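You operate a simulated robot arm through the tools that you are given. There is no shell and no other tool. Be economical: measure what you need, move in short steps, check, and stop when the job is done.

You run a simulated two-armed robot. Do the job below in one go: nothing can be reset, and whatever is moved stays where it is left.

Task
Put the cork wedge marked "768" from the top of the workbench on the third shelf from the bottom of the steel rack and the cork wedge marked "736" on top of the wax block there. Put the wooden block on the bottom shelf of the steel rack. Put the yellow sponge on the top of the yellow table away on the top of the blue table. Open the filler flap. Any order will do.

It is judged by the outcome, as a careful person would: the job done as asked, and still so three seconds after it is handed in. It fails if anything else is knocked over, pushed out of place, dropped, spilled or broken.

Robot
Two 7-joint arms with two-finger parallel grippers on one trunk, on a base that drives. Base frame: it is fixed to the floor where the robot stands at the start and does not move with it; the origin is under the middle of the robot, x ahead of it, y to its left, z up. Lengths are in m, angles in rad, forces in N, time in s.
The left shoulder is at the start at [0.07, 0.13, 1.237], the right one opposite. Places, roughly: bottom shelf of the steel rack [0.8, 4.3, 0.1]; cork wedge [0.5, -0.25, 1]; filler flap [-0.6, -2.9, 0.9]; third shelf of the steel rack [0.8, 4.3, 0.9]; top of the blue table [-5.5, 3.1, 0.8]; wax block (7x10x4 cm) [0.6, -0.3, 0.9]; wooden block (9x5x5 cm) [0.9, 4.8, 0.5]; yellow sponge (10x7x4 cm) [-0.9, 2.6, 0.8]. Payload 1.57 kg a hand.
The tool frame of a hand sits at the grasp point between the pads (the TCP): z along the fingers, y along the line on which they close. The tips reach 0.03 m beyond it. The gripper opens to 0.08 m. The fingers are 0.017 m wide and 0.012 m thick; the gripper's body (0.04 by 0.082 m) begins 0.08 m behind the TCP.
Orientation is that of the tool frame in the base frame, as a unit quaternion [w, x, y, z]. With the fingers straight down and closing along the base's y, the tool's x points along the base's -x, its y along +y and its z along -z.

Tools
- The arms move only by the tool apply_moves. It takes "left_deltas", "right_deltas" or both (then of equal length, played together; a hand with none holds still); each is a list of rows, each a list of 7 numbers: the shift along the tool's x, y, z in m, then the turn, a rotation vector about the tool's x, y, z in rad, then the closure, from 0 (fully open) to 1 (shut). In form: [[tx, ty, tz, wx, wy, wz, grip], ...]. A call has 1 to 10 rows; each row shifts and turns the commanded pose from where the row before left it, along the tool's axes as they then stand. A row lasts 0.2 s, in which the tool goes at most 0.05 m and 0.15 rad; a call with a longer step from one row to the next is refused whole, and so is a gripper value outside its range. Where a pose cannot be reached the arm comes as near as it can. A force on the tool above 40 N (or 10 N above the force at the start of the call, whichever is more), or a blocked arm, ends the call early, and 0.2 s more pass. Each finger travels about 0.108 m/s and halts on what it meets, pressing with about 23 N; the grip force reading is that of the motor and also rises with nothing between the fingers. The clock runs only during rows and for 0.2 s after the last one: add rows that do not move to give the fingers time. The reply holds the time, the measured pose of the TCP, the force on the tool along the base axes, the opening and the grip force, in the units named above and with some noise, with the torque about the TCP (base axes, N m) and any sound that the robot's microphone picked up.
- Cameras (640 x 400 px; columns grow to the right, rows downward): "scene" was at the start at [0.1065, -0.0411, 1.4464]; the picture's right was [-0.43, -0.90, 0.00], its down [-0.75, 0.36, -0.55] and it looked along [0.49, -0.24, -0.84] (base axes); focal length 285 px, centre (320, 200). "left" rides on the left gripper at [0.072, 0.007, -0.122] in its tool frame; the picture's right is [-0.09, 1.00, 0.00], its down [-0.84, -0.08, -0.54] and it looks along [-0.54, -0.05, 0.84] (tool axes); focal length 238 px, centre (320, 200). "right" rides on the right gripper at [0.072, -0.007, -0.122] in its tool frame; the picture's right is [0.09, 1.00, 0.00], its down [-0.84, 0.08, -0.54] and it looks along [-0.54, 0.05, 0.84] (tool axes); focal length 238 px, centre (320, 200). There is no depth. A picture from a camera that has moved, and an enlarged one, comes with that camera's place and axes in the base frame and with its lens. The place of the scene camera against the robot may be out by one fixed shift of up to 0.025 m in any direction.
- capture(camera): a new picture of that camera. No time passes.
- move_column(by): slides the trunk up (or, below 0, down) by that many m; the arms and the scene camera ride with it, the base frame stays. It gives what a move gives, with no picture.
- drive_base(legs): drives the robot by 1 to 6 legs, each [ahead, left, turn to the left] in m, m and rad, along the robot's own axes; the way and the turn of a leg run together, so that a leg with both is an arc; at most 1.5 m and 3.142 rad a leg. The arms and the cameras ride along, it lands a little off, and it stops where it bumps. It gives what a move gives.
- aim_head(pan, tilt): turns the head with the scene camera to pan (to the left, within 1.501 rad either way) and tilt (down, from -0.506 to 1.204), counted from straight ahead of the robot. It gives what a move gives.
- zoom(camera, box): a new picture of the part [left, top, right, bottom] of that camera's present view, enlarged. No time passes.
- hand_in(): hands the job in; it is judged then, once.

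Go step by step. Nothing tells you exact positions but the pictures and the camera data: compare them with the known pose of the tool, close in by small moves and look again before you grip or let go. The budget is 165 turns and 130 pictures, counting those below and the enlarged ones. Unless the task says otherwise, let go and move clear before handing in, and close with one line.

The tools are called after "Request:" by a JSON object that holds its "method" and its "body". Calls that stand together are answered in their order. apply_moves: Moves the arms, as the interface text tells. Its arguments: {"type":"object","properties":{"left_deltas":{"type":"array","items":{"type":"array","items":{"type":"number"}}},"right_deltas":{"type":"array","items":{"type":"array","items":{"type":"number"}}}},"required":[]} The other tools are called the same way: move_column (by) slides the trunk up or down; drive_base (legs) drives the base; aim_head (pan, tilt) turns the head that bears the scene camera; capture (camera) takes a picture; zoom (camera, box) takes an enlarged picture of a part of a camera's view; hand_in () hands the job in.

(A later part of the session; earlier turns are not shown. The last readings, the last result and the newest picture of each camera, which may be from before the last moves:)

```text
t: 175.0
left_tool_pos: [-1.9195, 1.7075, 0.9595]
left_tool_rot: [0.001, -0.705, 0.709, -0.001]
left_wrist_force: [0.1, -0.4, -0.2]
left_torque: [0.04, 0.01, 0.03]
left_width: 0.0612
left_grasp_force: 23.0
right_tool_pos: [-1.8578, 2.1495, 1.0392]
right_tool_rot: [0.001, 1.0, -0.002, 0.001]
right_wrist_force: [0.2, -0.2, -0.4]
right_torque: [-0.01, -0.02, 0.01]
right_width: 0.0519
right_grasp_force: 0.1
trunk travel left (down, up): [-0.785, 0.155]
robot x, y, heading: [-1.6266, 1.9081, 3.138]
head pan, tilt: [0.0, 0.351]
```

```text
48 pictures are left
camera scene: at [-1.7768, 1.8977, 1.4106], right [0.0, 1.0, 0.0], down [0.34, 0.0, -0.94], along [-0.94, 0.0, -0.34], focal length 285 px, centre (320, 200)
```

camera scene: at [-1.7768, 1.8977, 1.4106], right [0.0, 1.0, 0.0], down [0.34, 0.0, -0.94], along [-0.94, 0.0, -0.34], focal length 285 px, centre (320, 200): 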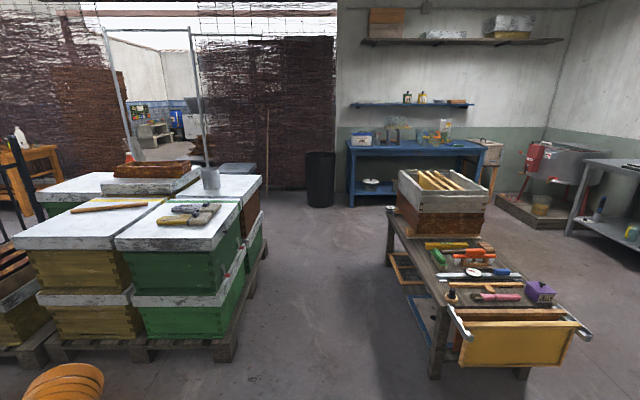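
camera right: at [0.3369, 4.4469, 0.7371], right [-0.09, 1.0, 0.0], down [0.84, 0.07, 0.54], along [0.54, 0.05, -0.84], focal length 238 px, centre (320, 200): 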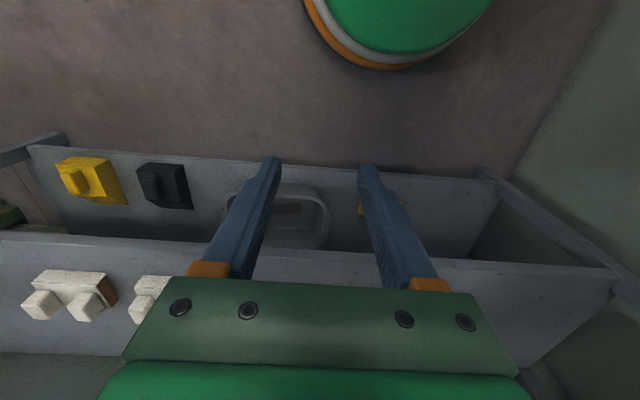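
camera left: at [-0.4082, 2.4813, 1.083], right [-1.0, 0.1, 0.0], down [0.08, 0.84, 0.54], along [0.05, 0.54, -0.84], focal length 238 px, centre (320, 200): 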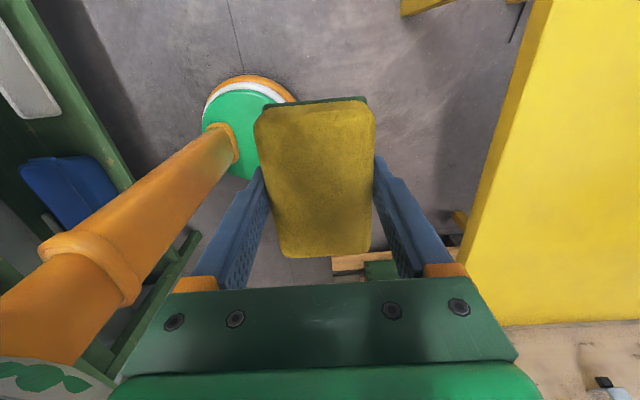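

The corridor between hives (y<1.42) and the bench (y>2.45) is clear. I'll drive on to x≈-4.6.

Request:
{"method": "drive_base", "body": {"legs": [[1.5, 0, 0], [1.45, 0, 0]]}}

Request:
{"method": "aim_head", "body": {"pan": -0.7, "tilt": 0.45}}

Request:
{"method": "capture", "body": {"camera": "scene"}}

```text
t: 189.4
left_tool_pos: [-4.912, 1.8185, 0.9597]
left_tool_rot: [0.0, -0.685, 0.729, 0.0]
left_wrist_force: [0.7, -0.3, 0.0]
left_torque: [0.01, 0.03, 0.03]
left_width: 0.0612
left_grasp_force: 22.8
right_tool_pos: [-4.8252, 2.257, 1.038]
right_tool_rot: [0.001, 1.0, -0.031, 0.001]
right_wrist_force: [-0.4, 0.1, -0.4]
right_torque: [0.02, 0.01, -0.01]
right_width: 0.052
right_grasp_force: 0.0
trunk travel left (down, up): [-0.785, 0.155]
robot x, y, heading: [-4.6083, 2.0025, 3.081]
head pan, tilt: [0.0, 0.351]
```

```text
t: 190.5
left_tool_pos: [-4.911, 1.819, 0.9603]
left_tool_rot: [0.001, -0.685, 0.728, 0.0]
left_wrist_force: [-0.7, -0.4, 0.4]
left_torque: [0.01, 0.0, -0.02]
left_width: 0.0612
left_grasp_force: 23.6
right_tool_pos: [-4.825, 2.2557, 1.0385]
right_tool_rot: [0.001, 1.0, -0.031, 0.001]
right_wrist_force: [-0.9, -1.2, -0.2]
right_torque: [0.02, -0.02, -0.01]
right_width: 0.052
right_grasp_force: 0.1
trunk travel left (down, up): [-0.785, 0.155]
robot x, y, heading: [-4.6096, 1.9999, 3.082]
head pan, tilt: [-0.7, 0.45]
```

```text
47 pictures are left
camera scene: at [-4.7313, 2.0571, 1.4014], right [0.69, 0.72, 0.0], down [0.32, -0.3, -0.9], along [-0.65, 0.62, -0.44], focal length 285 px, centre (320, 200)
```

scene: 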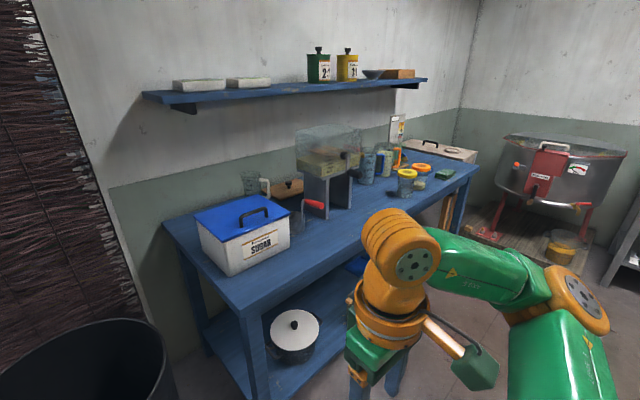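

The blue table's front edge is at x≈-5.26, and there's a free front strip near y≈2.95 between the SUGAR box and the jars. I'll strafe there.

Request:
{"method": "drive_base", "body": {"legs": [[0, -1.12, 0.06]]}}

Request:
{"method": "aim_head", "body": {"pan": 0.1, "tilt": 0.6}}

Request:
{"method": "capture", "body": {"camera": "scene"}}

Request:
{"method": "capture", "body": {"camera": "right"}}

```text
t: 196.1
left_tool_pos: [-4.8503, 2.9191, 0.9592]
left_tool_rot: [0.0, -0.692, 0.722, 0.0]
left_wrist_force: [0.4, 0.3, -0.5]
left_torque: [0.0, 0.03, 0.0]
left_width: 0.0613
left_grasp_force: 23.0
right_tool_pos: [-4.7723, 3.3593, 1.0397]
right_tool_rot: [-0.001, 1.0, -0.021, 0.001]
right_wrist_force: [0.0, 0.1, 0.2]
right_torque: [0.0, -0.02, 0.04]
right_width: 0.0521
right_grasp_force: 0.1
trunk travel left (down, up): [-0.785, 0.155]
robot x, y, heading: [-4.5489, 3.1075, 3.095]
head pan, tilt: [-0.7, 0.45]
```

```text
t: 197.3
left_tool_pos: [-4.8513, 2.92, 0.9596]
left_tool_rot: [0.0, -0.691, 0.723, -0.001]
left_wrist_force: [-0.8, 0.5, -0.9]
left_torque: [-0.01, 0.02, -0.01]
left_width: 0.0611
left_grasp_force: 23.2
right_tool_pos: [-4.7722, 3.3596, 1.0385]
right_tool_rot: [0.001, 1.0, -0.022, 0.001]
right_wrist_force: [-0.5, -0.3, 0.1]
right_torque: [0.04, -0.04, -0.01]
right_width: 0.0518
right_grasp_force: 0.1
trunk travel left (down, up): [-0.785, 0.155]
robot x, y, heading: [-4.5486, 3.1124, 3.1]
head pan, tilt: [0.099, 0.6]
```

```text
46 pictures are left
camera scene: at [-4.6953, 3.0956, 1.3878], right [-0.06, 1.0, 0.0], down [0.56, 0.03, -0.83], along [-0.82, -0.05, -0.56], focal length 285 px, centre (320, 200)
```

scene: 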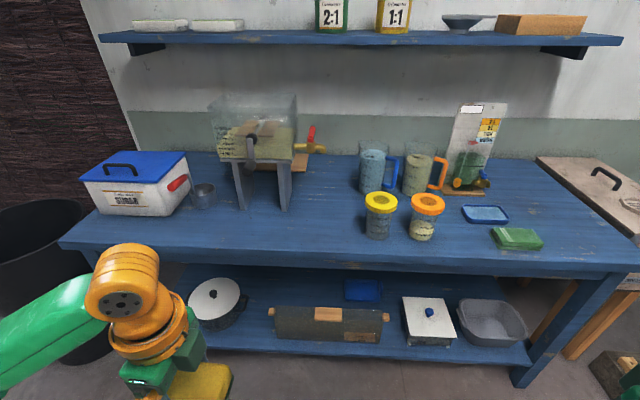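

```text
45 pictures are left
camera right: at [-4.7004, 3.3623, 1.1602], right [0.05, -1.0, 0.0], down [-0.84, -0.04, 0.54], along [-0.54, -0.03, -0.84], focal length 238 px, centre (320, 200)
```

right: 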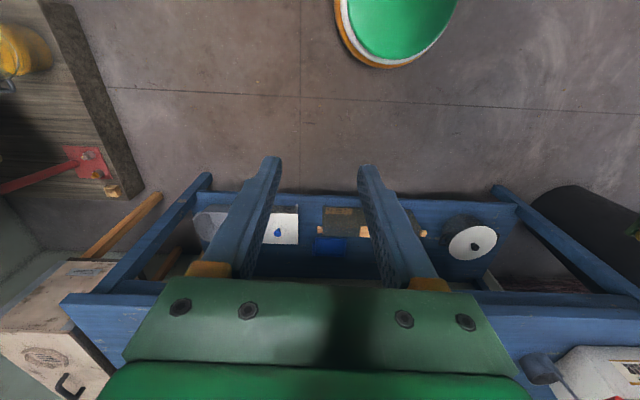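

I'll place it at about [-5.38,3.02], in front of the stand and left of the jars. Driving up now.

Request:
{"method": "drive_base", "body": {"legs": [[0.38, -0.1, 0.04]]}}

Request:
{"method": "capture", "body": {"camera": "scene"}}

Request:
{"method": "capture", "body": {"camera": "left"}}

```text
t: 199.7
left_tool_pos: [-5.2208, 3.0143, 0.9594]
left_tool_rot: [0.0, -0.706, 0.708, 0.0]
left_wrist_force: [-0.6, 0.5, 0.2]
left_torque: [0.02, 0.03, 0.0]
left_width: 0.061
left_grasp_force: 23.5
right_tool_pos: [-5.1594, 3.4575, 1.0393]
right_tool_rot: [0.001, 1.0, 0.001, 0.0]
right_wrist_force: [0.3, -0.3, -0.8]
right_torque: [0.05, 0.03, 0.02]
right_width: 0.0521
right_grasp_force: 0.0
trunk travel left (down, up): [-0.785, 0.155]
robot x, y, heading: [-4.9298, 3.2123, -3.142]
head pan, tilt: [0.099, 0.6]
```

```text
44 pictures are left
camera scene: at [-5.0722, 3.1966, 1.388], right [-0.1, 0.99, 0.0], down [0.56, 0.06, -0.83], along [-0.82, -0.08, -0.56], focal length 285 px, centre (320, 200)
```

scene: 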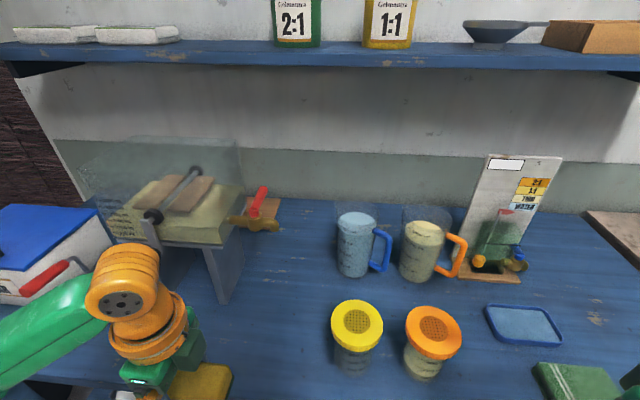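

```text
43 pictures are left
camera left: at [-5.2275, 2.9423, 1.0831], right [-1.0, 0.09, 0.0], down [0.08, 0.84, 0.54], along [0.05, 0.54, -0.84], focal length 238 px, centre (320, 200)
```

left: 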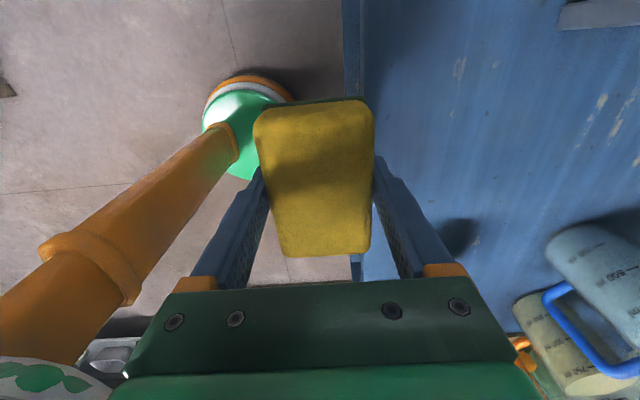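

I'll extend over the table and lower most of the way.

Request:
{"method": "apply_moves", "body": {"left_deltas": [[-0.01, 0.035, 0, 0, 0, 0, 0.4], [-0.005, 0.035, 0, 0, 0, 0, 0.4], [0, 0.035, 0, 0, 0, 0, 0.4], [0, 0.035, 0, 0, 0, 0, 0.4], [0, 0, 0.04, 0, 0, 0, 0.4], [0, 0, 0.04, 0, 0, 0, 0.4], [0, 0, 0.02, 0, 0, 0, 0.4], [0, 0, 0, 0, 0, 0, 0.4]]}}

Request:
{"method": "capture", "body": {"camera": "left"}}

Request:
{"method": "capture", "body": {"camera": "scene"}}

```text
t: 201.5
left_tool_pos: [-5.3609, 3.0313, 0.863]
left_tool_rot: [0.0, -0.706, 0.709, 0.0]
left_wrist_force: [0.3, 0.5, -1.2]
left_torque: [0.03, -0.04, 0.01]
left_width: 0.0611
left_grasp_force: 23.2
right_tool_pos: [-5.1612, 3.4574, 1.0387]
right_tool_rot: [0.001, 1.0, 0.0, 0.001]
right_wrist_force: [-0.7, -0.8, -0.3]
right_torque: [-0.03, -0.01, 0.05]
right_width: 0.0518
right_grasp_force: 0.0
trunk travel left (down, up): [-0.785, 0.155]
robot x, y, heading: [-4.9283, 3.2203, -3.146]
head pan, tilt: [0.099, 0.6]
```

```text
42 pictures are left
camera left: at [-5.3685, 2.9581, 0.9861], right [-1.0, 0.1, 0.0], down [0.08, 0.84, 0.54], along [0.05, 0.54, -0.84], focal length 238 px, centre (320, 200)
```

left: 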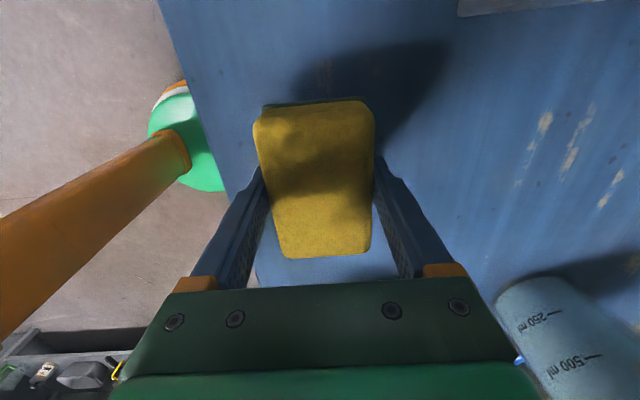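

```text
41 pictures are left
camera scene: at [-5.0735, 3.1969, 1.3878], right [-0.1, 1.0, 0.0], down [0.56, 0.06, -0.83], along [-0.82, -0.08, -0.56], focal length 285 px, centre (320, 200)
```

scene: 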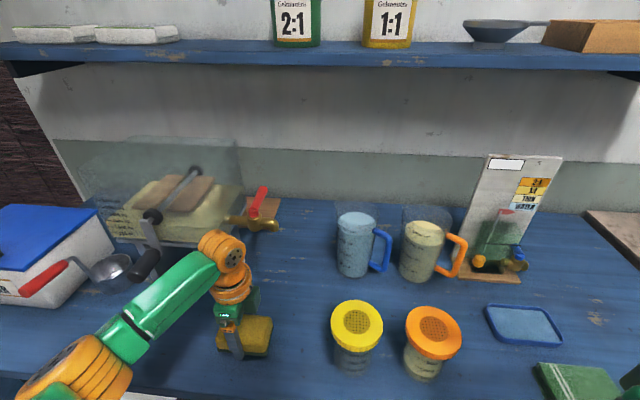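

The spot is clear. I'll lower the rest in small steps.

Request:
{"method": "apply_moves", "body": {"left_deltas": [[0, 0, 0.015, 0, 0, 0, 0.4], [0, 0, 0.01, 0, 0, 0, 0.4], [0, 0, 0.005, 0, 0, 0, 0.4], [0, 0, 0.0, 0, 0, 0, 0.4]]}}

Request:
{"method": "zoom", "body": {"camera": "scene", "box": [190, 280, 310, 380]}}

```text
t: 202.5
left_tool_pos: [-5.3621, 3.0296, 0.8316]
left_tool_rot: [0.001, -0.706, 0.708, 0.0]
left_wrist_force: [-0.5, -0.4, 0.1]
left_torque: [-0.03, 0.03, 0.03]
left_width: 0.0615
left_grasp_force: 23.5
right_tool_pos: [-5.1612, 3.4576, 1.0383]
right_tool_rot: [0.001, 1.0, 0.0, 0.001]
right_wrist_force: [0.1, 0.2, 1.0]
right_torque: [-0.01, -0.01, 0.0]
right_width: 0.0522
right_grasp_force: 0.2
trunk travel left (down, up): [-0.785, 0.155]
robot x, y, heading: [-4.9266, 3.2149, -3.137]
head pan, tilt: [0.099, 0.6]
```

```text
4.00 times, centred on (250, 330) of scene
camera zoom: at [-5.0737, 3.197, 1.3878], right [-0.1, 1.0, 0.0], down [0.56, 0.06, -0.82], along [-0.82, -0.08, -0.57], focal length 1141 px, centre (600, -320)
```

zoom: 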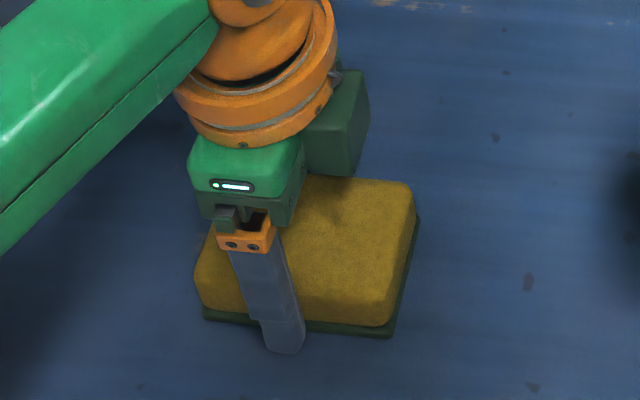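

Request:
{"method": "apply_moves", "body": {"left_deltas": [[0, 0, 0.003, 0, 0, 0, 0.4], [0, 0, 0.003, 0, 0, 0, 0.4], [0, 0, 0.0, 0, 0, 0, 0.4]]}}

```text
t: 203.2
left_tool_pos: [-5.3599, 3.0298, 0.8296]
left_tool_rot: [-0.006, -0.707, 0.708, 0.004]
left_wrist_force: [3.8, -2.3, 19.1]
left_torque: [-0.21, -0.78, -0.08]
left_width: 0.061
left_grasp_force: 23.6
right_tool_pos: [-5.1563, 3.4591, 1.0397]
right_tool_rot: [0.001, 1.0, 0.0, -0.002]
right_wrist_force: [0.0, -0.2, -0.4]
right_torque: [-0.02, 0.03, -0.01]
right_width: 0.0523
right_grasp_force: 0.0
trunk travel left (down, up): [-0.785, 0.155]
robot x, y, heading: [-4.9267, 3.2138, -3.143]
head pan, tilt: [0.099, 0.6]
stopped in row 3 (left hand): the force on the tool passed its limit at 42 N (the readings are from after the stop); the commanded pose is now the measured one
```

Contact. I'll ease up 1–2 mm, open and lift.

Request:
{"method": "apply_moves", "body": {"left_deltas": [[0, 0, -0.0015, 0, 0, 0, 0.4], [0, 0, 0, 0, 0, 0, 0.2], [0, 0, 0, 0, 0, 0, 0.05], [0, 0, 0, 0, 0, 0, 0.05], [0, 0, -0.02, 0, 0, 0, 0.05], [0, 0, -0.04, 0, 0, 0, 0.05], [0, 0, -0.04, 0, 0, 0, 0.05], [0, -0.04, -0.03, 0, 0, 0, 0.05], [0, -0.05, 0, 0, 0, 0, 0.05], [0, -0.04, 0, 0, 0, 0, 0.05]]}}

Request:
{"method": "capture", "body": {"camera": "scene"}}

```text
t: 205.4
left_tool_pos: [-5.2318, 3.0288, 0.9588]
left_tool_rot: [-0.002, -0.707, 0.707, 0.002]
left_wrist_force: [-0.3, -1.0, 0.5]
left_torque: [0.01, 0.04, 0.03]
left_width: 0.076
left_grasp_force: 0.1
right_tool_pos: [-5.1604, 3.458, 1.0383]
right_tool_rot: [0.002, 1.0, 0.0, 0.001]
right_wrist_force: [-0.9, 0.5, 0.4]
right_torque: [0.0, -0.02, 0.01]
right_width: 0.0522
right_grasp_force: 0.0
trunk travel left (down, up): [-0.785, 0.155]
robot x, y, heading: [-4.9323, 3.2183, -3.141]
head pan, tilt: [0.099, 0.6]
```

```text
39 pictures are left
camera scene: at [-5.0727, 3.197, 1.3879], right [-0.1, 0.99, 0.0], down [0.56, 0.06, -0.83], along [-0.82, -0.08, -0.56], focal length 285 px, centre (320, 200)
```

scene: 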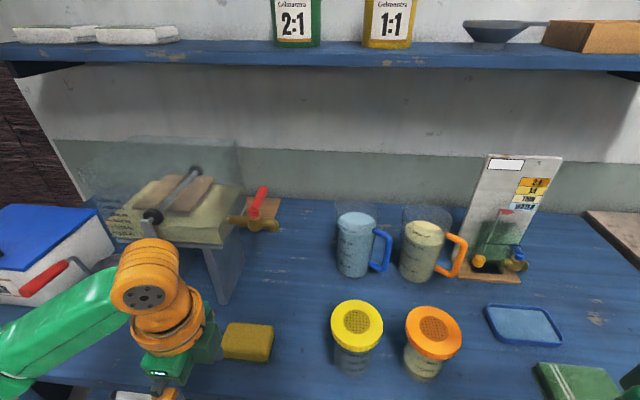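

The sponge sits on the blue table. I'll square the left hand again, back out, and return along the same corridor.

Request:
{"method": "drive_base", "body": {"legs": [[-0.35, 0, 0], [0, 1.28, 0]]}}

Request:
{"method": "apply_moves", "body": {"left_deltas": [[0, 0, -0.02, 0, 0, -0.15, 0], [0, 0, -0.02, 0, 0, -0.15, 0], [0, 0, -0.02, 0, 0, -0.15, 0], [0, 0, -0.02, 0, 0, -0.15, 0], [0, 0, -0.02, 0, 0, -0.15, 0], [0, 0, 0, 0, 0, -0.15, 0], [0, 0, 0, 0, 0, -0.15, 0], [0, 0, 0, 0, 0, -0.15, 0], [0, 0, 0, 0, 0, -0.15, 0], [0, 0, 0, 0, 0, -0.15, 0]]}}

Request:
{"method": "capture", "body": {"camera": "scene"}}

```text
t: 213.8
left_tool_pos: [-4.8873, 1.7174, 0.9578]
left_tool_rot: [0.003, 0.707, -0.707, -0.002]
left_wrist_force: [0.1, -0.1, -0.1]
left_torque: [-0.02, -0.02, 0.02]
left_width: 0.076
left_grasp_force: 0.0
right_tool_pos: [-4.8161, 2.1454, 1.0384]
right_tool_rot: [0.001, 1.0, 0.001, 0.0]
right_wrist_force: [0.3, -0.8, 1.2]
right_torque: [-0.03, -0.04, -0.01]
right_width: 0.0519
right_grasp_force: 0.1
trunk travel left (down, up): [-0.785, 0.155]
robot x, y, heading: [-4.5796, 1.9051, -3.14]
head pan, tilt: [0.099, 0.6]
```

```text
t: 216.0
left_tool_pos: [-4.8869, 1.7179, 1.0579]
left_tool_rot: [0.0, 0.999, -0.034, -0.004]
left_wrist_force: [0.5, -0.6, -0.5]
left_torque: [0.01, 0.0, -0.01]
left_width: 0.0801
left_grasp_force: 0.0
right_tool_pos: [-4.8172, 2.1455, 1.0373]
right_tool_rot: [0.002, 1.0, 0.001, 0.001]
right_wrist_force: [-0.5, 0.1, -0.4]
right_torque: [0.0, 0.03, 0.01]
right_width: 0.0519
right_grasp_force: 0.0
trunk travel left (down, up): [-0.785, 0.155]
robot x, y, heading: [-4.5867, 1.9042, -3.14]
head pan, tilt: [0.099, 0.6]
```

```text
38 pictures are left
camera scene: at [-4.7286, 1.8851, 1.3878], right [-0.1, 0.99, 0.0], down [0.56, 0.06, -0.82], along [-0.82, -0.08, -0.57], focal length 285 px, centre (320, 200)
```

scene: 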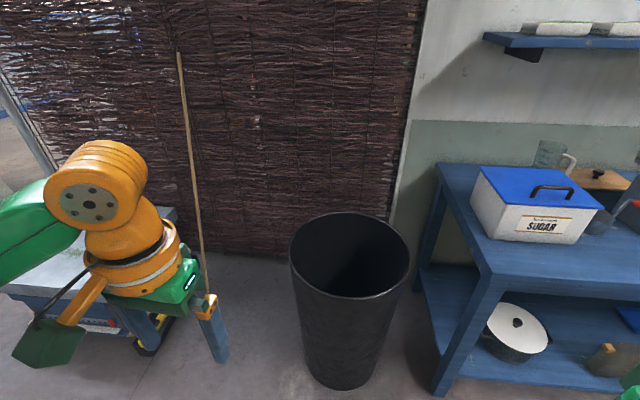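

Reversing through the corridor to x≈-1.65, then turning toward -y to look for the filler flap.

Request:
{"method": "drive_base", "body": {"legs": [[-1.5, 0, 0], [-1.45, 0, 0]]}}

Request:
{"method": "drive_base", "body": {"legs": [[0, 0, 1.571]]}}

Request:
{"method": "aim_head", "body": {"pan": 0.15, "tilt": 0.15}}

Request:
{"method": "capture", "body": {"camera": "scene"}}

```text
t: 230.2
left_tool_pos: [-1.9447, 1.6676, 1.0573]
left_tool_rot: [0.0, 0.999, -0.051, -0.004]
left_wrist_force: [0.1, 0.6, -0.1]
left_torque: [0.02, -0.01, 0.0]
left_width: 0.0797
left_grasp_force: 0.1
right_tool_pos: [-1.8634, 2.0939, 1.0384]
right_tool_rot: [0.001, 1.0, -0.014, 0.001]
right_wrist_force: [-1.0, 0.7, 0.4]
right_torque: [0.01, 0.0, -0.01]
right_width: 0.052
right_grasp_force: 0.1
trunk travel left (down, up): [-0.785, 0.155]
robot x, y, heading: [-1.64, 1.8457, 3.112]
head pan, tilt: [0.099, 0.6]
```

```text
t: 234.4
left_tool_pos: [-1.4684, 1.5318, 1.0577]
left_tool_rot: [0.004, 0.751, 0.66, -0.002]
left_wrist_force: [-0.4, -0.2, 1.0]
left_torque: [0.0, 0.01, -0.01]
left_width: 0.0801
left_grasp_force: 0.0
right_tool_pos: [-1.8908, 1.6261, 1.0382]
right_tool_rot: [0.0, 0.727, 0.687, 0.001]
right_wrist_force: [-0.5, -0.1, 0.0]
right_torque: [0.03, 0.02, 0.0]
right_width: 0.0519
right_grasp_force: 0.1
trunk travel left (down, up): [-0.785, 0.155]
robot x, y, heading: [-1.6384, 1.847, -1.626]
head pan, tilt: [0.099, 0.6]
```

```text
t: 235.3
left_tool_pos: [-1.4683, 1.5325, 1.0583]
left_tool_rot: [0.003, 0.751, 0.66, -0.003]
left_wrist_force: [0.7, 0.3, 0.1]
left_torque: [-0.01, -0.02, 0.01]
left_width: 0.08
left_grasp_force: 0.1
right_tool_pos: [-1.891, 1.6275, 1.039]
right_tool_rot: [0.0, 0.727, 0.687, 0.001]
right_wrist_force: [0.7, 0.4, -0.4]
right_torque: [0.0, -0.02, 0.03]
right_width: 0.052
right_grasp_force: 0.0
trunk travel left (down, up): [-0.785, 0.155]
robot x, y, heading: [-1.635, 1.8471, -1.627]
head pan, tilt: [0.15, 0.15]
```

```text
37 pictures are left
camera scene: at [-1.6381, 1.6925, 1.4292], right [-1.0, -0.09, 0.0], down [-0.01, 0.15, -0.99], along [0.09, -0.98, -0.15], focal length 285 px, centre (320, 200)
```

scene: 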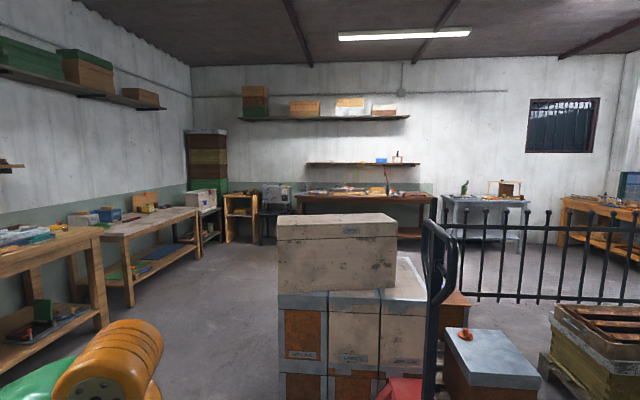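

The flap should be on the grey machine in the far-left area. I'll zoom and drive down the open lane at x≈-0.55.

Request:
{"method": "zoom", "body": {"camera": "scene", "box": [220, 150, 340, 250]}}

Request:
{"method": "drive_base", "body": {"legs": [[0, 0, 0.056], [0, 1.05, 0], [1.5, 0, 0], [1.2, 0, 0]]}}

Request:
{"method": "aim_head", "body": {"pan": 0.0, "tilt": 0.3}}

Request:
{"method": "capture", "body": {"camera": "scene"}}

```text
4.00 times, centred on (280, 200) of scene
camera zoom: at [-1.6381, 1.6925, 1.4292], right [-1.0, -0.09, 0.0], down [-0.01, 0.15, -0.99], along [0.09, -0.98, -0.15], focal length 1141 px, centre (480, 200)
```

zoom: 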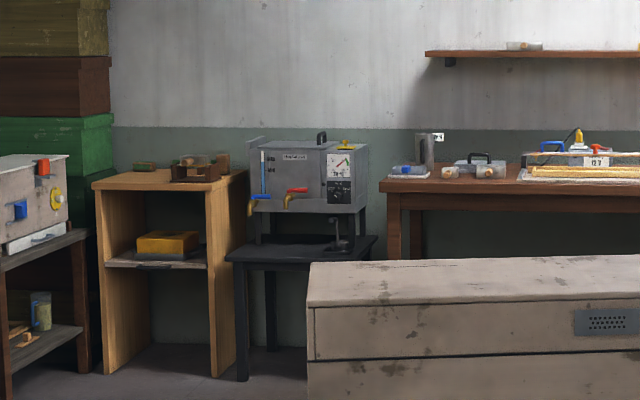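

```text
t: 254.0
left_tool_pos: [-0.4077, -1.157, 1.0581]
left_tool_rot: [0.004, 0.744, 0.668, -0.004]
left_wrist_force: [-0.3, 0.8, -0.5]
left_torque: [-0.03, -0.03, 0.05]
left_width: 0.0799
left_grasp_force: 0.1
right_tool_pos: [-0.8316, -1.0739, 1.0397]
right_tool_rot: [0.0, 0.718, 0.696, 0.001]
right_wrist_force: [-0.2, 0.1, 0.1]
right_torque: [0.02, 0.0, 0.0]
right_width: 0.0523
right_grasp_force: 0.0
trunk travel left (down, up): [-0.785, 0.155]
robot x, y, heading: [-0.5838, -0.8518, -1.606]
head pan, tilt: [0.15, 0.15]
```

```text
t: 254.7
left_tool_pos: [-0.4064, -1.1582, 1.0577]
left_tool_rot: [0.003, 0.744, 0.669, -0.003]
left_wrist_force: [-0.3, 0.0, -0.2]
left_torque: [-0.03, 0.0, -0.03]
left_width: 0.0799
left_grasp_force: 0.0
right_tool_pos: [-0.8332, -1.0728, 1.039]
right_tool_rot: [0.0, 0.719, 0.695, 0.002]
right_wrist_force: [0.1, -0.1, 0.2]
right_torque: [0.0, 0.0, -0.01]
right_width: 0.052
right_grasp_force: 0.0
trunk travel left (down, up): [-0.785, 0.155]
robot x, y, heading: [-0.583, -0.8473, -1.602]
head pan, tilt: [0.0, 0.3]
```

```text
35 pictures are left
camera scene: at [-0.5945, -1.0031, 1.4154], right [-1.0, 0.03, 0.0], down [0.01, 0.3, -0.96], along [-0.03, -0.95, -0.3], focal length 285 px, centre (320, 200)
```

scene: 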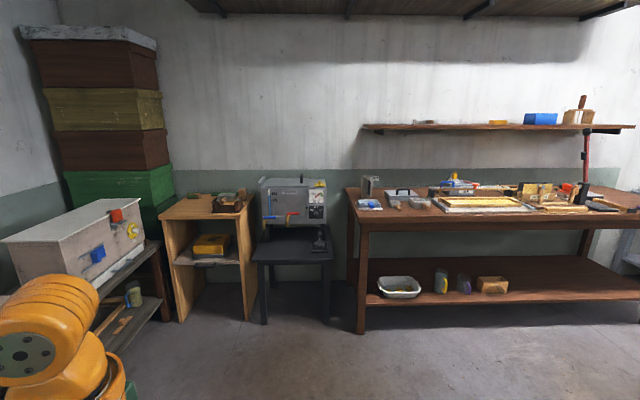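

Request:
{"method": "zoom", "body": {"camera": "scene", "box": [240, 165, 350, 265]}}

```text
4.00 times, centred on (295, 215) of scene
camera zoom: at [-0.5945, -1.0031, 1.4154], right [-1.0, 0.03, 0.0], down [0.01, 0.3, -0.96], along [-0.03, -0.95, -0.3], focal length 1141 px, centre (420, 140)
```

zoom: 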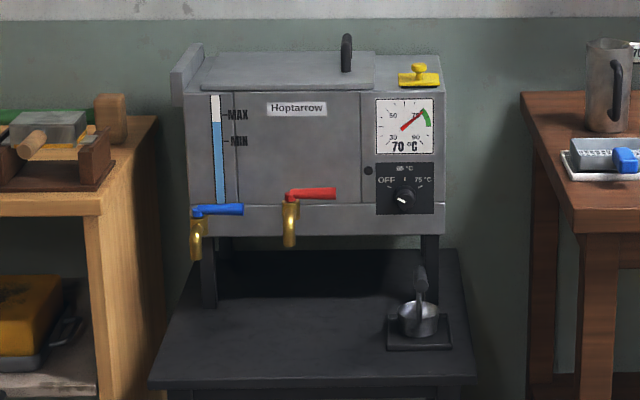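

The heater has a lid with a black handle and a small yellow flap with a knob on its top right, at about [-0.65,-2.9,0.94]. I'll get closer and look from above.

Request:
{"method": "drive_base", "body": {"legs": [[1.2, 0, 0.03]]}}

Request:
{"method": "move_column", "body": {"by": 0.15}}

Request:
{"method": "aim_head", "body": {"pan": 0.0, "tilt": 0.55}}

Request:
{"method": "capture", "body": {"camera": "scene"}}

```text
t: 260.7
left_tool_pos: [-0.3951, -2.3373, 1.058]
left_tool_rot: [0.003, 0.725, 0.689, -0.003]
left_wrist_force: [0.4, 0.0, -0.5]
left_torque: [-0.06, 0.04, 0.0]
left_width: 0.0802
left_grasp_force: 0.0
right_tool_pos: [-0.824, -2.277, 1.0394]
right_tool_rot: [0.0, 0.699, 0.715, 0.001]
right_wrist_force: [0.4, 0.0, 0.0]
right_torque: [0.02, 0.0, -0.01]
right_width: 0.0522
right_grasp_force: 0.0
trunk travel left (down, up): [-0.785, 0.155]
robot x, y, heading: [-0.5909, -2.0387, -1.55]
head pan, tilt: [0.0, 0.3]
```

```text
t: 262.5
left_tool_pos: [-0.3945, -2.337, 1.2084]
left_tool_rot: [0.003, 0.725, 0.689, -0.004]
left_wrist_force: [-0.8, -0.2, -0.6]
left_torque: [0.02, 0.01, 0.0]
left_width: 0.0802
left_grasp_force: 0.0
right_tool_pos: [-0.8236, -2.2773, 1.189]
right_tool_rot: [0.0, 0.699, 0.715, 0.002]
right_wrist_force: [1.2, -0.1, -0.1]
right_torque: [0.0, 0.0, 0.02]
right_width: 0.0519
right_grasp_force: 0.1
trunk travel left (down, up): [-0.935, 0.005]
robot x, y, heading: [-0.5874, -2.0374, -1.542]
head pan, tilt: [0.0, 0.3]
```

```text
t: 263.2
left_tool_pos: [-0.3953, -2.3388, 1.2074]
left_tool_rot: [0.004, 0.724, 0.69, -0.003]
left_wrist_force: [0.1, 0.5, 0.1]
left_torque: [-0.03, -0.02, -0.03]
left_width: 0.0803
left_grasp_force: 0.0
right_tool_pos: [-0.8241, -2.278, 1.1892]
right_tool_rot: [0.0, 0.7, 0.714, 0.002]
right_wrist_force: [-0.2, 0.1, 0.4]
right_torque: [0.0, 0.01, 0.0]
right_width: 0.052
right_grasp_force: 0.1
trunk travel left (down, up): [-0.935, 0.005]
robot x, y, heading: [-0.5895, -2.0387, -1.55]
head pan, tilt: [0.0, 0.55]
```

```text
33 pictures are left
camera scene: at [-0.5918, -2.1899, 1.5424], right [-1.0, -0.02, 0.0], down [-0.01, 0.52, -0.85], along [0.02, -0.85, -0.52], focal length 285 px, centre (320, 200)
```

scene: 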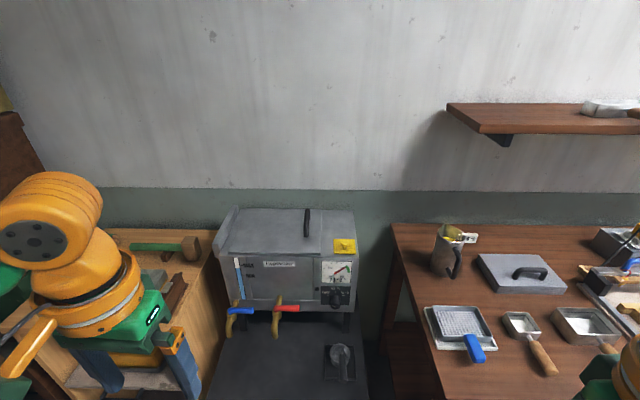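

Request:
{"method": "zoom", "body": {"camera": "scene", "box": [210, 195, 370, 315]}}

Request:
{"method": "zoom", "body": {"camera": "scene", "box": [315, 225, 375, 270]}}

```text
3.33 times, centred on (290, 255) of scene
camera zoom: at [-0.5918, -2.1899, 1.5424], right [-1.0, -0.02, 0.0], down [-0.01, 0.52, -0.85], along [0.02, -0.85, -0.52], focal length 951 px, centre (420, 17)
```

zoom: 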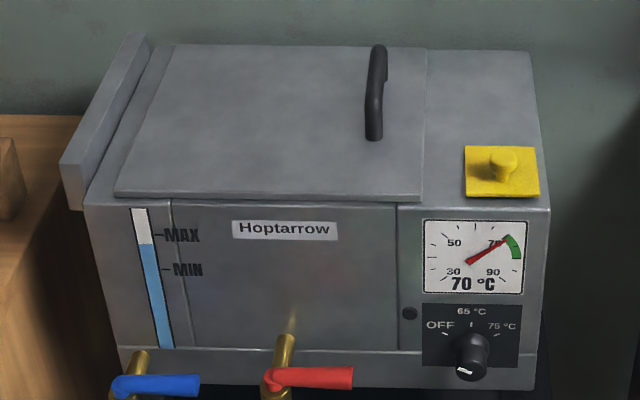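

```text
8.89 times, centred on (345, 248) of scene
camera zoom: at [-0.5918, -2.1899, 1.5424], right [-1.0, -0.02, 0.0], down [-0.01, 0.52, -0.85], along [0.02, -0.85, -0.52], focal length 2536 px, centre (98, -222)
```

zoom: 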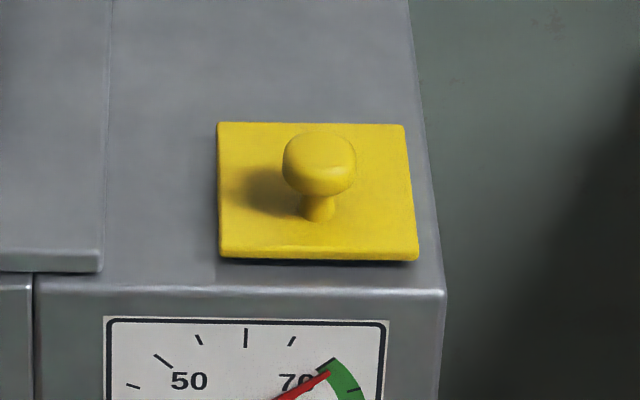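

The yellow plate with the knob at about [-0.656,-2.90,0.92] looks like the filler flap. I'll move up to the stool and bring the right hand's camera over it.

Request:
{"method": "drive_base", "body": {"legs": [[0.32, 0, -0.02]]}}

Request:
{"method": "apply_moves", "body": {"right_deltas": [[-0.03, 0.03, 0, 0, 0, 0, 0.35], [-0.03, 0.03, 0, 0, 0, 0, 0.35], [-0.03, 0.03, 0, 0, 0, 0, 0.35], [-0.03, 0.03, 0, 0, 0, 0, 0.35], [0, 0.03, 0, 0, 0, 0, 0.35], [0, 0, 0, 0, 0, 0, 0.35]]}}

Request:
{"method": "capture", "body": {"camera": "right"}}

```text
t: 265.4
left_tool_pos: [-0.4005, -2.6575, 1.2096]
left_tool_rot: [0.004, 0.734, 0.679, -0.004]
left_wrist_force: [-0.7, 0.2, 0.7]
left_torque: [-0.02, 0.0, -0.02]
left_width: 0.0803
left_grasp_force: 0.0
right_tool_pos: [-0.8269, -2.5839, 1.1894]
right_tool_rot: [0.0, 0.709, 0.706, 0.001]
right_wrist_force: [-1.3, 0.4, -0.9]
right_torque: [-0.03, 0.01, -0.01]
right_width: 0.052
right_grasp_force: 0.0
trunk travel left (down, up): [-0.935, 0.005]
robot x, y, heading: [-0.586, -2.3559, -1.575]
head pan, tilt: [0.0, 0.55]
```

```text
t: 266.8
left_tool_pos: [-0.4003, -2.6591, 1.2091]
left_tool_rot: [0.004, 0.734, 0.679, -0.003]
left_wrist_force: [0.6, -0.6, 0.5]
left_torque: [0.02, -0.04, 0.0]
left_width: 0.0799
left_grasp_force: 0.0
right_tool_pos: [-0.6781, -2.7108, 1.1917]
right_tool_rot: [0.001, 0.708, 0.706, 0.002]
right_wrist_force: [-0.6, 0.3, 0.9]
right_torque: [-0.02, 0.0, 0.0]
right_width: 0.0519
right_grasp_force: 0.1
trunk travel left (down, up): [-0.935, 0.005]
robot x, y, heading: [-0.5836, -2.3571, -1.574]
head pan, tilt: [0.0, 0.55]
```

```text
30 pictures are left
camera right: at [-0.6853, -2.6395, 1.3131], right [1.0, 0.09, 0.0], down [0.07, -0.84, 0.54], along [0.05, -0.54, -0.84], focal length 238 px, centre (320, 200)
```

right: 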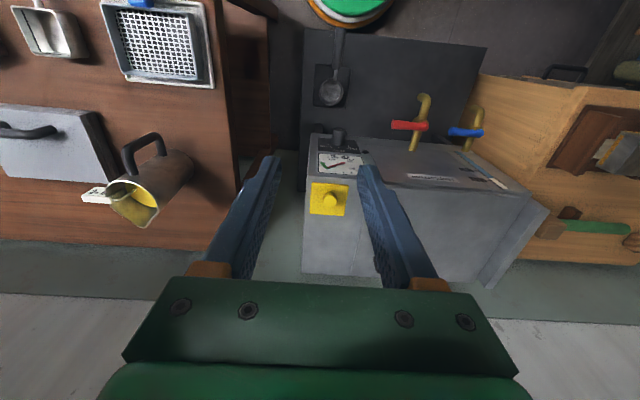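

Request:
{"method": "zoom", "body": {"camera": "right", "box": [295, 170, 365, 225]}}

```text
7.27 times, centred on (330, 198) of right
camera zoom: at [-0.6853, -2.6395, 1.3131], right [1.0, 0.09, 0.0], down [0.07, -0.84, 0.54], along [0.05, -0.54, -0.84], focal length 1734 px, centre (247, 218)
```

zoom: 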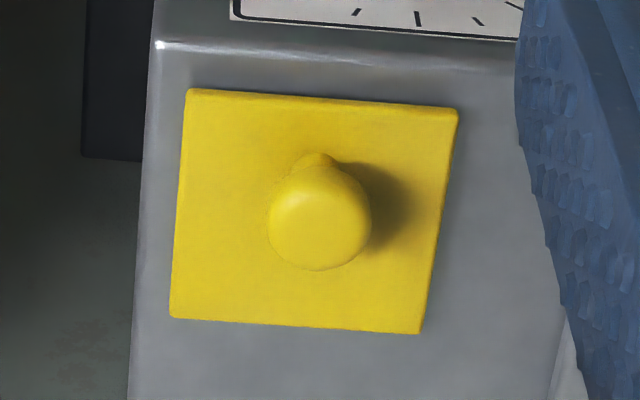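

The knob's base is near the front of the plate, so the hinge is at the back. I take the knob head to be at about [-0.650,-2.845,0.992]. I'll tilt the right hand forward 25° for reach and approach from above.

Request:
{"method": "apply_moves", "body": {"right_deltas": [[0, 0, 0, 0, -0.145, 0, 0.35], [0, 0, 0, 0, -0.145, 0, 0.35], [0, 0, 0, 0, -0.146, 0, 0.35], [-0.0102, 0.0056, 0.0372, 0, 0, 0, 0.35], [-0.0102, 0.0056, 0.0372, 0, 0, 0, 0.35], [-0.0102, 0.0056, 0.0372, 0, 0, 0, 0.35], [-0.0102, 0.0056, 0.0372, 0, 0, 0, 0.35], [-0.0102, 0.0056, 0.0372, 0, 0, 0, 0.35], [0, 0, 0, 0, 0, 0, 0.35]]}}

Request:
{"method": "capture", "body": {"camera": "right"}}

Request:
{"method": "zoom", "body": {"camera": "scene", "box": [250, 220, 410, 340]}}

```text
t: 268.8
left_tool_pos: [-0.4006, -2.6603, 1.2075]
left_tool_rot: [0.002, 0.734, 0.679, -0.004]
left_wrist_force: [0.0, -0.1, 0.4]
left_torque: [0.0, -0.01, 0.03]
left_width: 0.0801
left_grasp_force: 0.0
right_tool_pos: [-0.6493, -2.8318, 1.0394]
right_tool_rot: [0.153, 0.691, 0.69, -0.152]
right_wrist_force: [-0.1, 0.3, -0.9]
right_torque: [0.0, 0.0, -0.02]
right_width: 0.052
right_grasp_force: 0.1
trunk travel left (down, up): [-0.935, 0.005]
robot x, y, heading: [-0.5821, -2.357, -1.573]
head pan, tilt: [0.0, 0.55]
```

```text
28 pictures are left
camera right: at [-0.657, -2.7174, 1.1199], right [1.0, 0.08, -0.04], down [0.07, -0.53, 0.84], along [0.05, -0.84, -0.54], focal length 238 px, centre (320, 200)
```

right: 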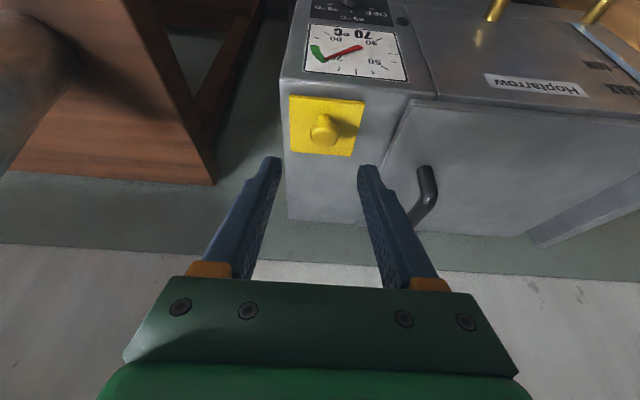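

```text
3.33 times, centred on (330, 280) of scene
camera zoom: at [-0.5923, -2.5063, 1.5424], right [-1.0, 0.0, 0.0], down [0.0, 0.52, -0.85], along [0.0, -0.85, -0.52], focal length 951 px, centre (287, -67)
```

zoom: 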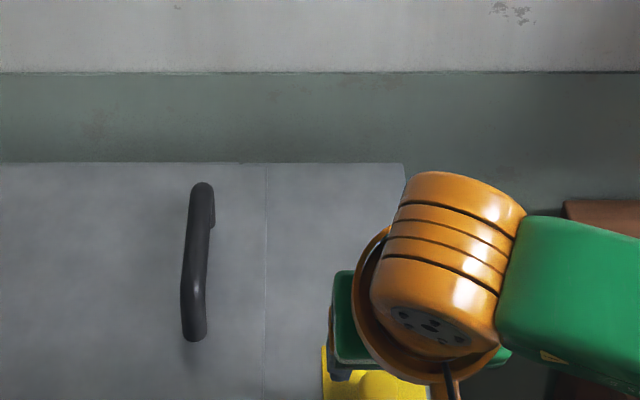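

The closer view suggests the flap top is lower (z≈0.93) and the knob head is near [-0.646,-2.876,0.941]. I'll move in 5 cm along the fingers and re-check.

Request:
{"method": "apply_moves", "body": {"right_deltas": [[0, 0.003, 0.025, 0, 0, 0, 0.35], [0, 0, 0.025, 0, 0, 0, 0.35], [0, 0, 0, 0, 0, 0, 0.35]]}}

Request:
{"method": "capture", "body": {"camera": "right"}}

```text
t: 269.6
left_tool_pos: [-0.3993, -2.6586, 1.2086]
left_tool_rot: [0.004, 0.734, 0.679, -0.003]
left_wrist_force: [-0.3, 0.3, 0.4]
left_torque: [-0.03, 0.01, 0.0]
left_width: 0.0799
left_grasp_force: 0.2
right_tool_pos: [-0.6472, -2.8534, 0.9956]
right_tool_rot: [0.153, 0.692, 0.689, -0.152]
right_wrist_force: [0.3, 0.1, 0.5]
right_torque: [0.0, -0.05, 0.05]
right_width: 0.0522
right_grasp_force: 0.0
trunk travel left (down, up): [-0.935, 0.005]
robot x, y, heading: [-0.5854, -2.3552, -1.575]
head pan, tilt: [0.0, 0.55]
```

```text
26 pictures are left
camera right: at [-0.6541, -2.7383, 1.0753], right [1.0, 0.08, -0.04], down [0.07, -0.53, 0.84], along [0.05, -0.84, -0.53], focal length 238 px, centre (320, 200)
```

right: 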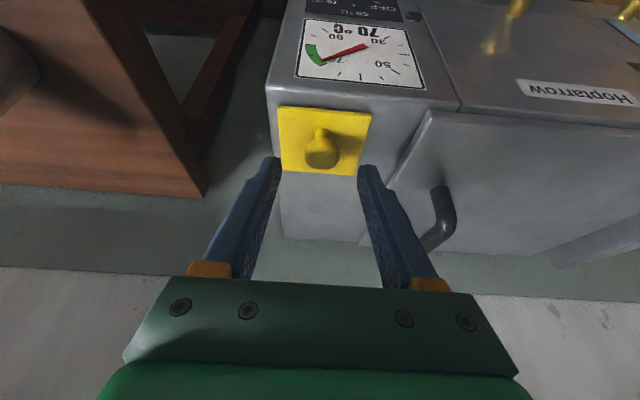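

Now the knob head works out at about [-0.646,-2.868,0.952], with the plate front edge at y≈-2.855, z≈0.921. I'll advance to straddle the knob.

Request:
{"method": "apply_moves", "body": {"right_deltas": [[0.0025, 0.001, 0.019, 0, 0, 0, 0.35], [0.0025, 0, 0.018, 0, 0, 0, 0.35], [0, 0, 0, 0, 0, 0, 0.35]]}}

Request:
{"method": "capture", "body": {"camera": "right"}}

```text
t: 270.4
left_tool_pos: [-0.3996, -2.657, 1.2082]
left_tool_rot: [0.004, 0.734, 0.68, -0.004]
left_wrist_force: [0.2, -0.2, -0.2]
left_torque: [-0.01, -0.01, 0.0]
left_width: 0.0802
left_grasp_force: 0.1
right_tool_pos: [-0.6447, -2.8643, 0.9615]
right_tool_rot: [0.155, 0.691, 0.689, -0.154]
right_wrist_force: [-1.0, -4.9, 18.2]
right_torque: [-0.2, 0.17, -0.03]
right_width: 0.0518
right_grasp_force: 0.1
trunk travel left (down, up): [-0.935, 0.005]
robot x, y, heading: [-0.5824, -2.3559, -1.578]
head pan, tilt: [0.0, 0.55]
```

```text
25 pictures are left
camera right: at [-0.6519, -2.7479, 1.0406], right [1.0, 0.08, -0.04], down [0.07, -0.53, 0.85], along [0.05, -0.85, -0.53], focal length 238 px, centre (320, 200)
```

right: 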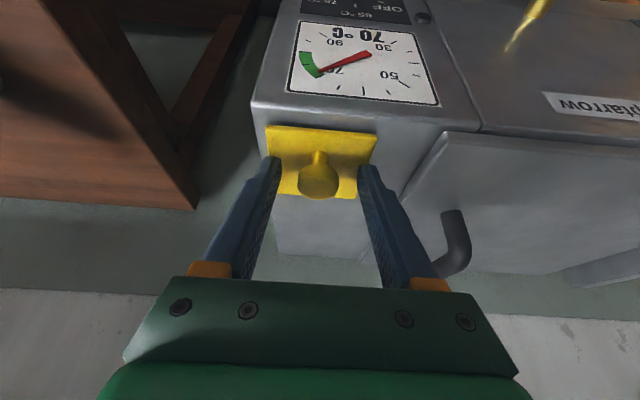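

The fingertips touch the plate and the knob sits between the pads. I'll back off 4 mm and close on the knob.

Request:
{"method": "apply_moves", "body": {"right_deltas": [[0, 0, -0.005, 0, 0, 0, 0.35], [0, 0, 0, 0, 0, 0, 0.6], [0, 0, 0, 0, 0, 0, 0.85], [0, 0, 0, 0, 0, 0, 0.85], [0, 0, 0, 0, 0, 0, 0.85]]}}

Request:
{"method": "capture", "body": {"camera": "right"}}

```text
t: 271.6
left_tool_pos: [-0.3998, -2.6584, 1.207]
left_tool_rot: [0.004, 0.734, 0.679, -0.003]
left_wrist_force: [-0.1, 0.6, 0.2]
left_torque: [0.01, 0.0, -0.01]
left_width: 0.0801
left_grasp_force: 0.1
right_tool_pos: [-0.6464, -2.8611, 0.9623]
right_tool_rot: [0.151, 0.693, 0.688, -0.152]
right_wrist_force: [0.7, 8.5, -9.8]
right_torque: [0.82, 0.0, 0.01]
right_width: 0.025
right_grasp_force: 36.3
trunk travel left (down, up): [-0.935, 0.005]
robot x, y, heading: [-0.5857, -2.3548, -1.577]
head pan, tilt: [0.0, 0.55]
```

```text
24 pictures are left
camera right: at [-0.6529, -2.7461, 1.0425], right [1.0, 0.08, -0.04], down [0.07, -0.53, 0.84], along [0.05, -0.84, -0.54], focal length 238 px, centre (320, 200)
```

right: 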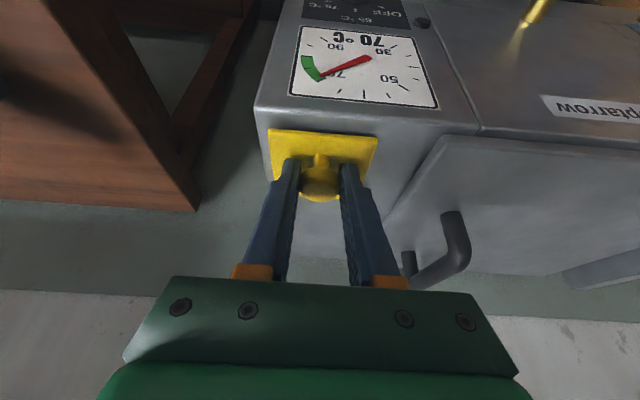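

Gripped (25 mm). I'll pull along the opening arc for a hinge at the back, first about 20°, and watch the forces.

Request:
{"method": "apply_moves", "body": {"right_deltas": [[-0.006, 0, -0.0035, 0, 0, 0, 0.85], [-0.006, 0, -0.0035, 0, 0, 0, 0.85], [-0.006, 0, -0.003, 0, 0, 0, 0.85], [0, 0, 0, 0, 0, 0, 0.85]]}}

Request:
{"method": "capture", "body": {"camera": "right"}}

```text
t: 272.6
left_tool_pos: [-0.3991, -2.6591, 1.2076]
left_tool_rot: [0.002, 0.734, 0.679, -0.003]
left_wrist_force: [0.6, 0.4, 0.9]
left_torque: [0.0, 0.02, 0.01]
left_width: 0.0798
left_grasp_force: 0.1
right_tool_pos: [-0.6463, -2.8757, 0.9827]
right_tool_rot: [0.153, 0.692, 0.689, -0.152]
right_wrist_force: [2.1, 11.3, -13.8]
right_torque: [1.15, -0.09, 0.03]
right_width: 0.0247
right_grasp_force: 36.6
trunk travel left (down, up): [-0.935, 0.005]
robot x, y, heading: [-0.5882, -2.3545, -1.574]
head pan, tilt: [0.0, 0.55]
```

```text
23 pictures are left
camera right: at [-0.653, -2.7594, 1.0612], right [1.0, 0.08, -0.04], down [0.07, -0.53, 0.84], along [0.05, -0.84, -0.54], focal length 238 px, centre (320, 200)
```

right: 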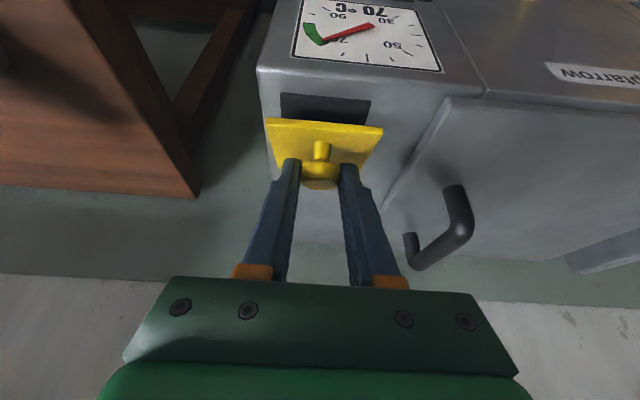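

It's opening – the dark opening shows, and the hinge is at the back. Continuing along the arc.

Request:
{"method": "apply_moves", "body": {"right_deltas": [[-0.007, 0, -0.0015, 0, 0, 0, 0.85], [-0.007, 0, -0.001, 0, 0, 0, 0.85], [-0.007, 0, -0.001, 0, 0, 0, 0.85], [-0.007, 0, 0.001, 0, 0, 0, 0.85], [-0.007, 0, 0.0015, 0, 0, 0, 0.85], [-0.007, 0, 0.002, 0, 0, 0, 0.85], [0, 0, 0, 0, 0, 0, 0.85]]}}

Request:
{"method": "capture", "body": {"camera": "right"}}

```text
t: 274.1
left_tool_pos: [-0.3981, -2.6559, 1.2078]
left_tool_rot: [0.003, 0.734, 0.679, -0.003]
left_wrist_force: [-0.5, 0.0, -0.1]
left_torque: [0.02, -0.01, -0.01]
left_width: 0.08
left_grasp_force: 0.0
right_tool_pos: [-0.6461, -2.8992, 0.998]
right_tool_rot: [0.154, 0.691, 0.689, -0.154]
right_wrist_force: [3.9, 5.1, 2.3]
right_torque: [0.29, -0.17, 0.02]
right_width: 0.022
right_grasp_force: 34.5
right hand out of reach, approached as far as the arm can: row 5, 6
trunk travel left (down, up): [-0.935, 0.005]
robot x, y, heading: [-0.5813, -2.3534, -1.571]
head pan, tilt: [0.0, 0.55]
```

```text
22 pictures are left
camera right: at [-0.6531, -2.7837, 1.0775], right [1.0, 0.08, -0.04], down [0.08, -0.53, 0.85], along [0.05, -0.85, -0.53], focal length 238 px, centre (320, 200)
```

right: 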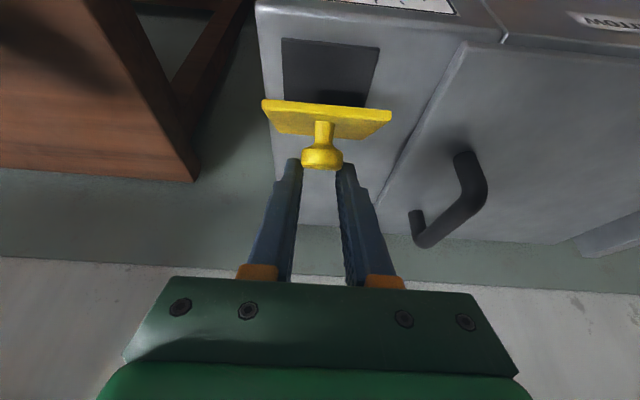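

The flap is around 55–60° open and the arm is at its reach limit. I'll nudge the base forward 3 cm, which carries the knob along the arc.

Request:
{"method": "drive_base", "body": {"legs": [[0.03, 0, 0]]}}

Request:
{"method": "capture", "body": {"camera": "right"}}

```text
t: 275.0
left_tool_pos: [-0.3991, -2.6819, 1.2101]
left_tool_rot: [0.005, 0.734, 0.68, -0.006]
left_wrist_force: [0.2, 0.8, 0.0]
left_torque: [-0.06, -0.02, 0.02]
left_width: 0.0801
left_grasp_force: 0.0
right_tool_pos: [-0.6481, -2.9247, 0.9995]
right_tool_rot: [0.155, 0.691, 0.688, -0.155]
right_wrist_force: [0.4, 0.5, 0.4]
right_torque: [-0.02, 0.0, 0.02]
right_width: 0.0121
right_grasp_force: 0.2
trunk travel left (down, up): [-0.935, 0.005]
robot x, y, heading: [-0.5822, -2.3874, -1.569]
head pan, tilt: [0.0, 0.55]
```

```text
21 pictures are left
camera right: at [-0.6544, -2.8095, 1.0787], right [1.0, 0.08, -0.04], down [0.07, -0.53, 0.85], along [0.05, -0.85, -0.53], focal length 238 px, centre (320, 200)
```

right: 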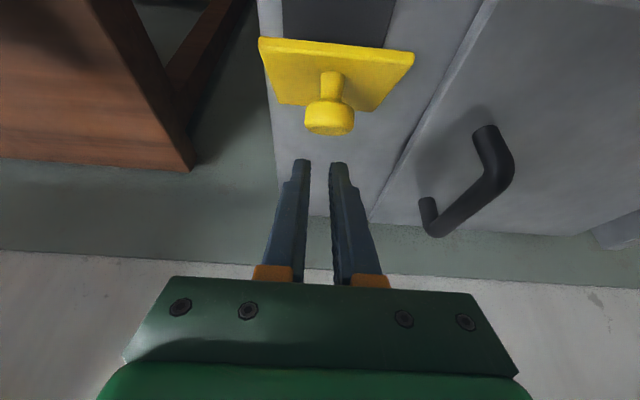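

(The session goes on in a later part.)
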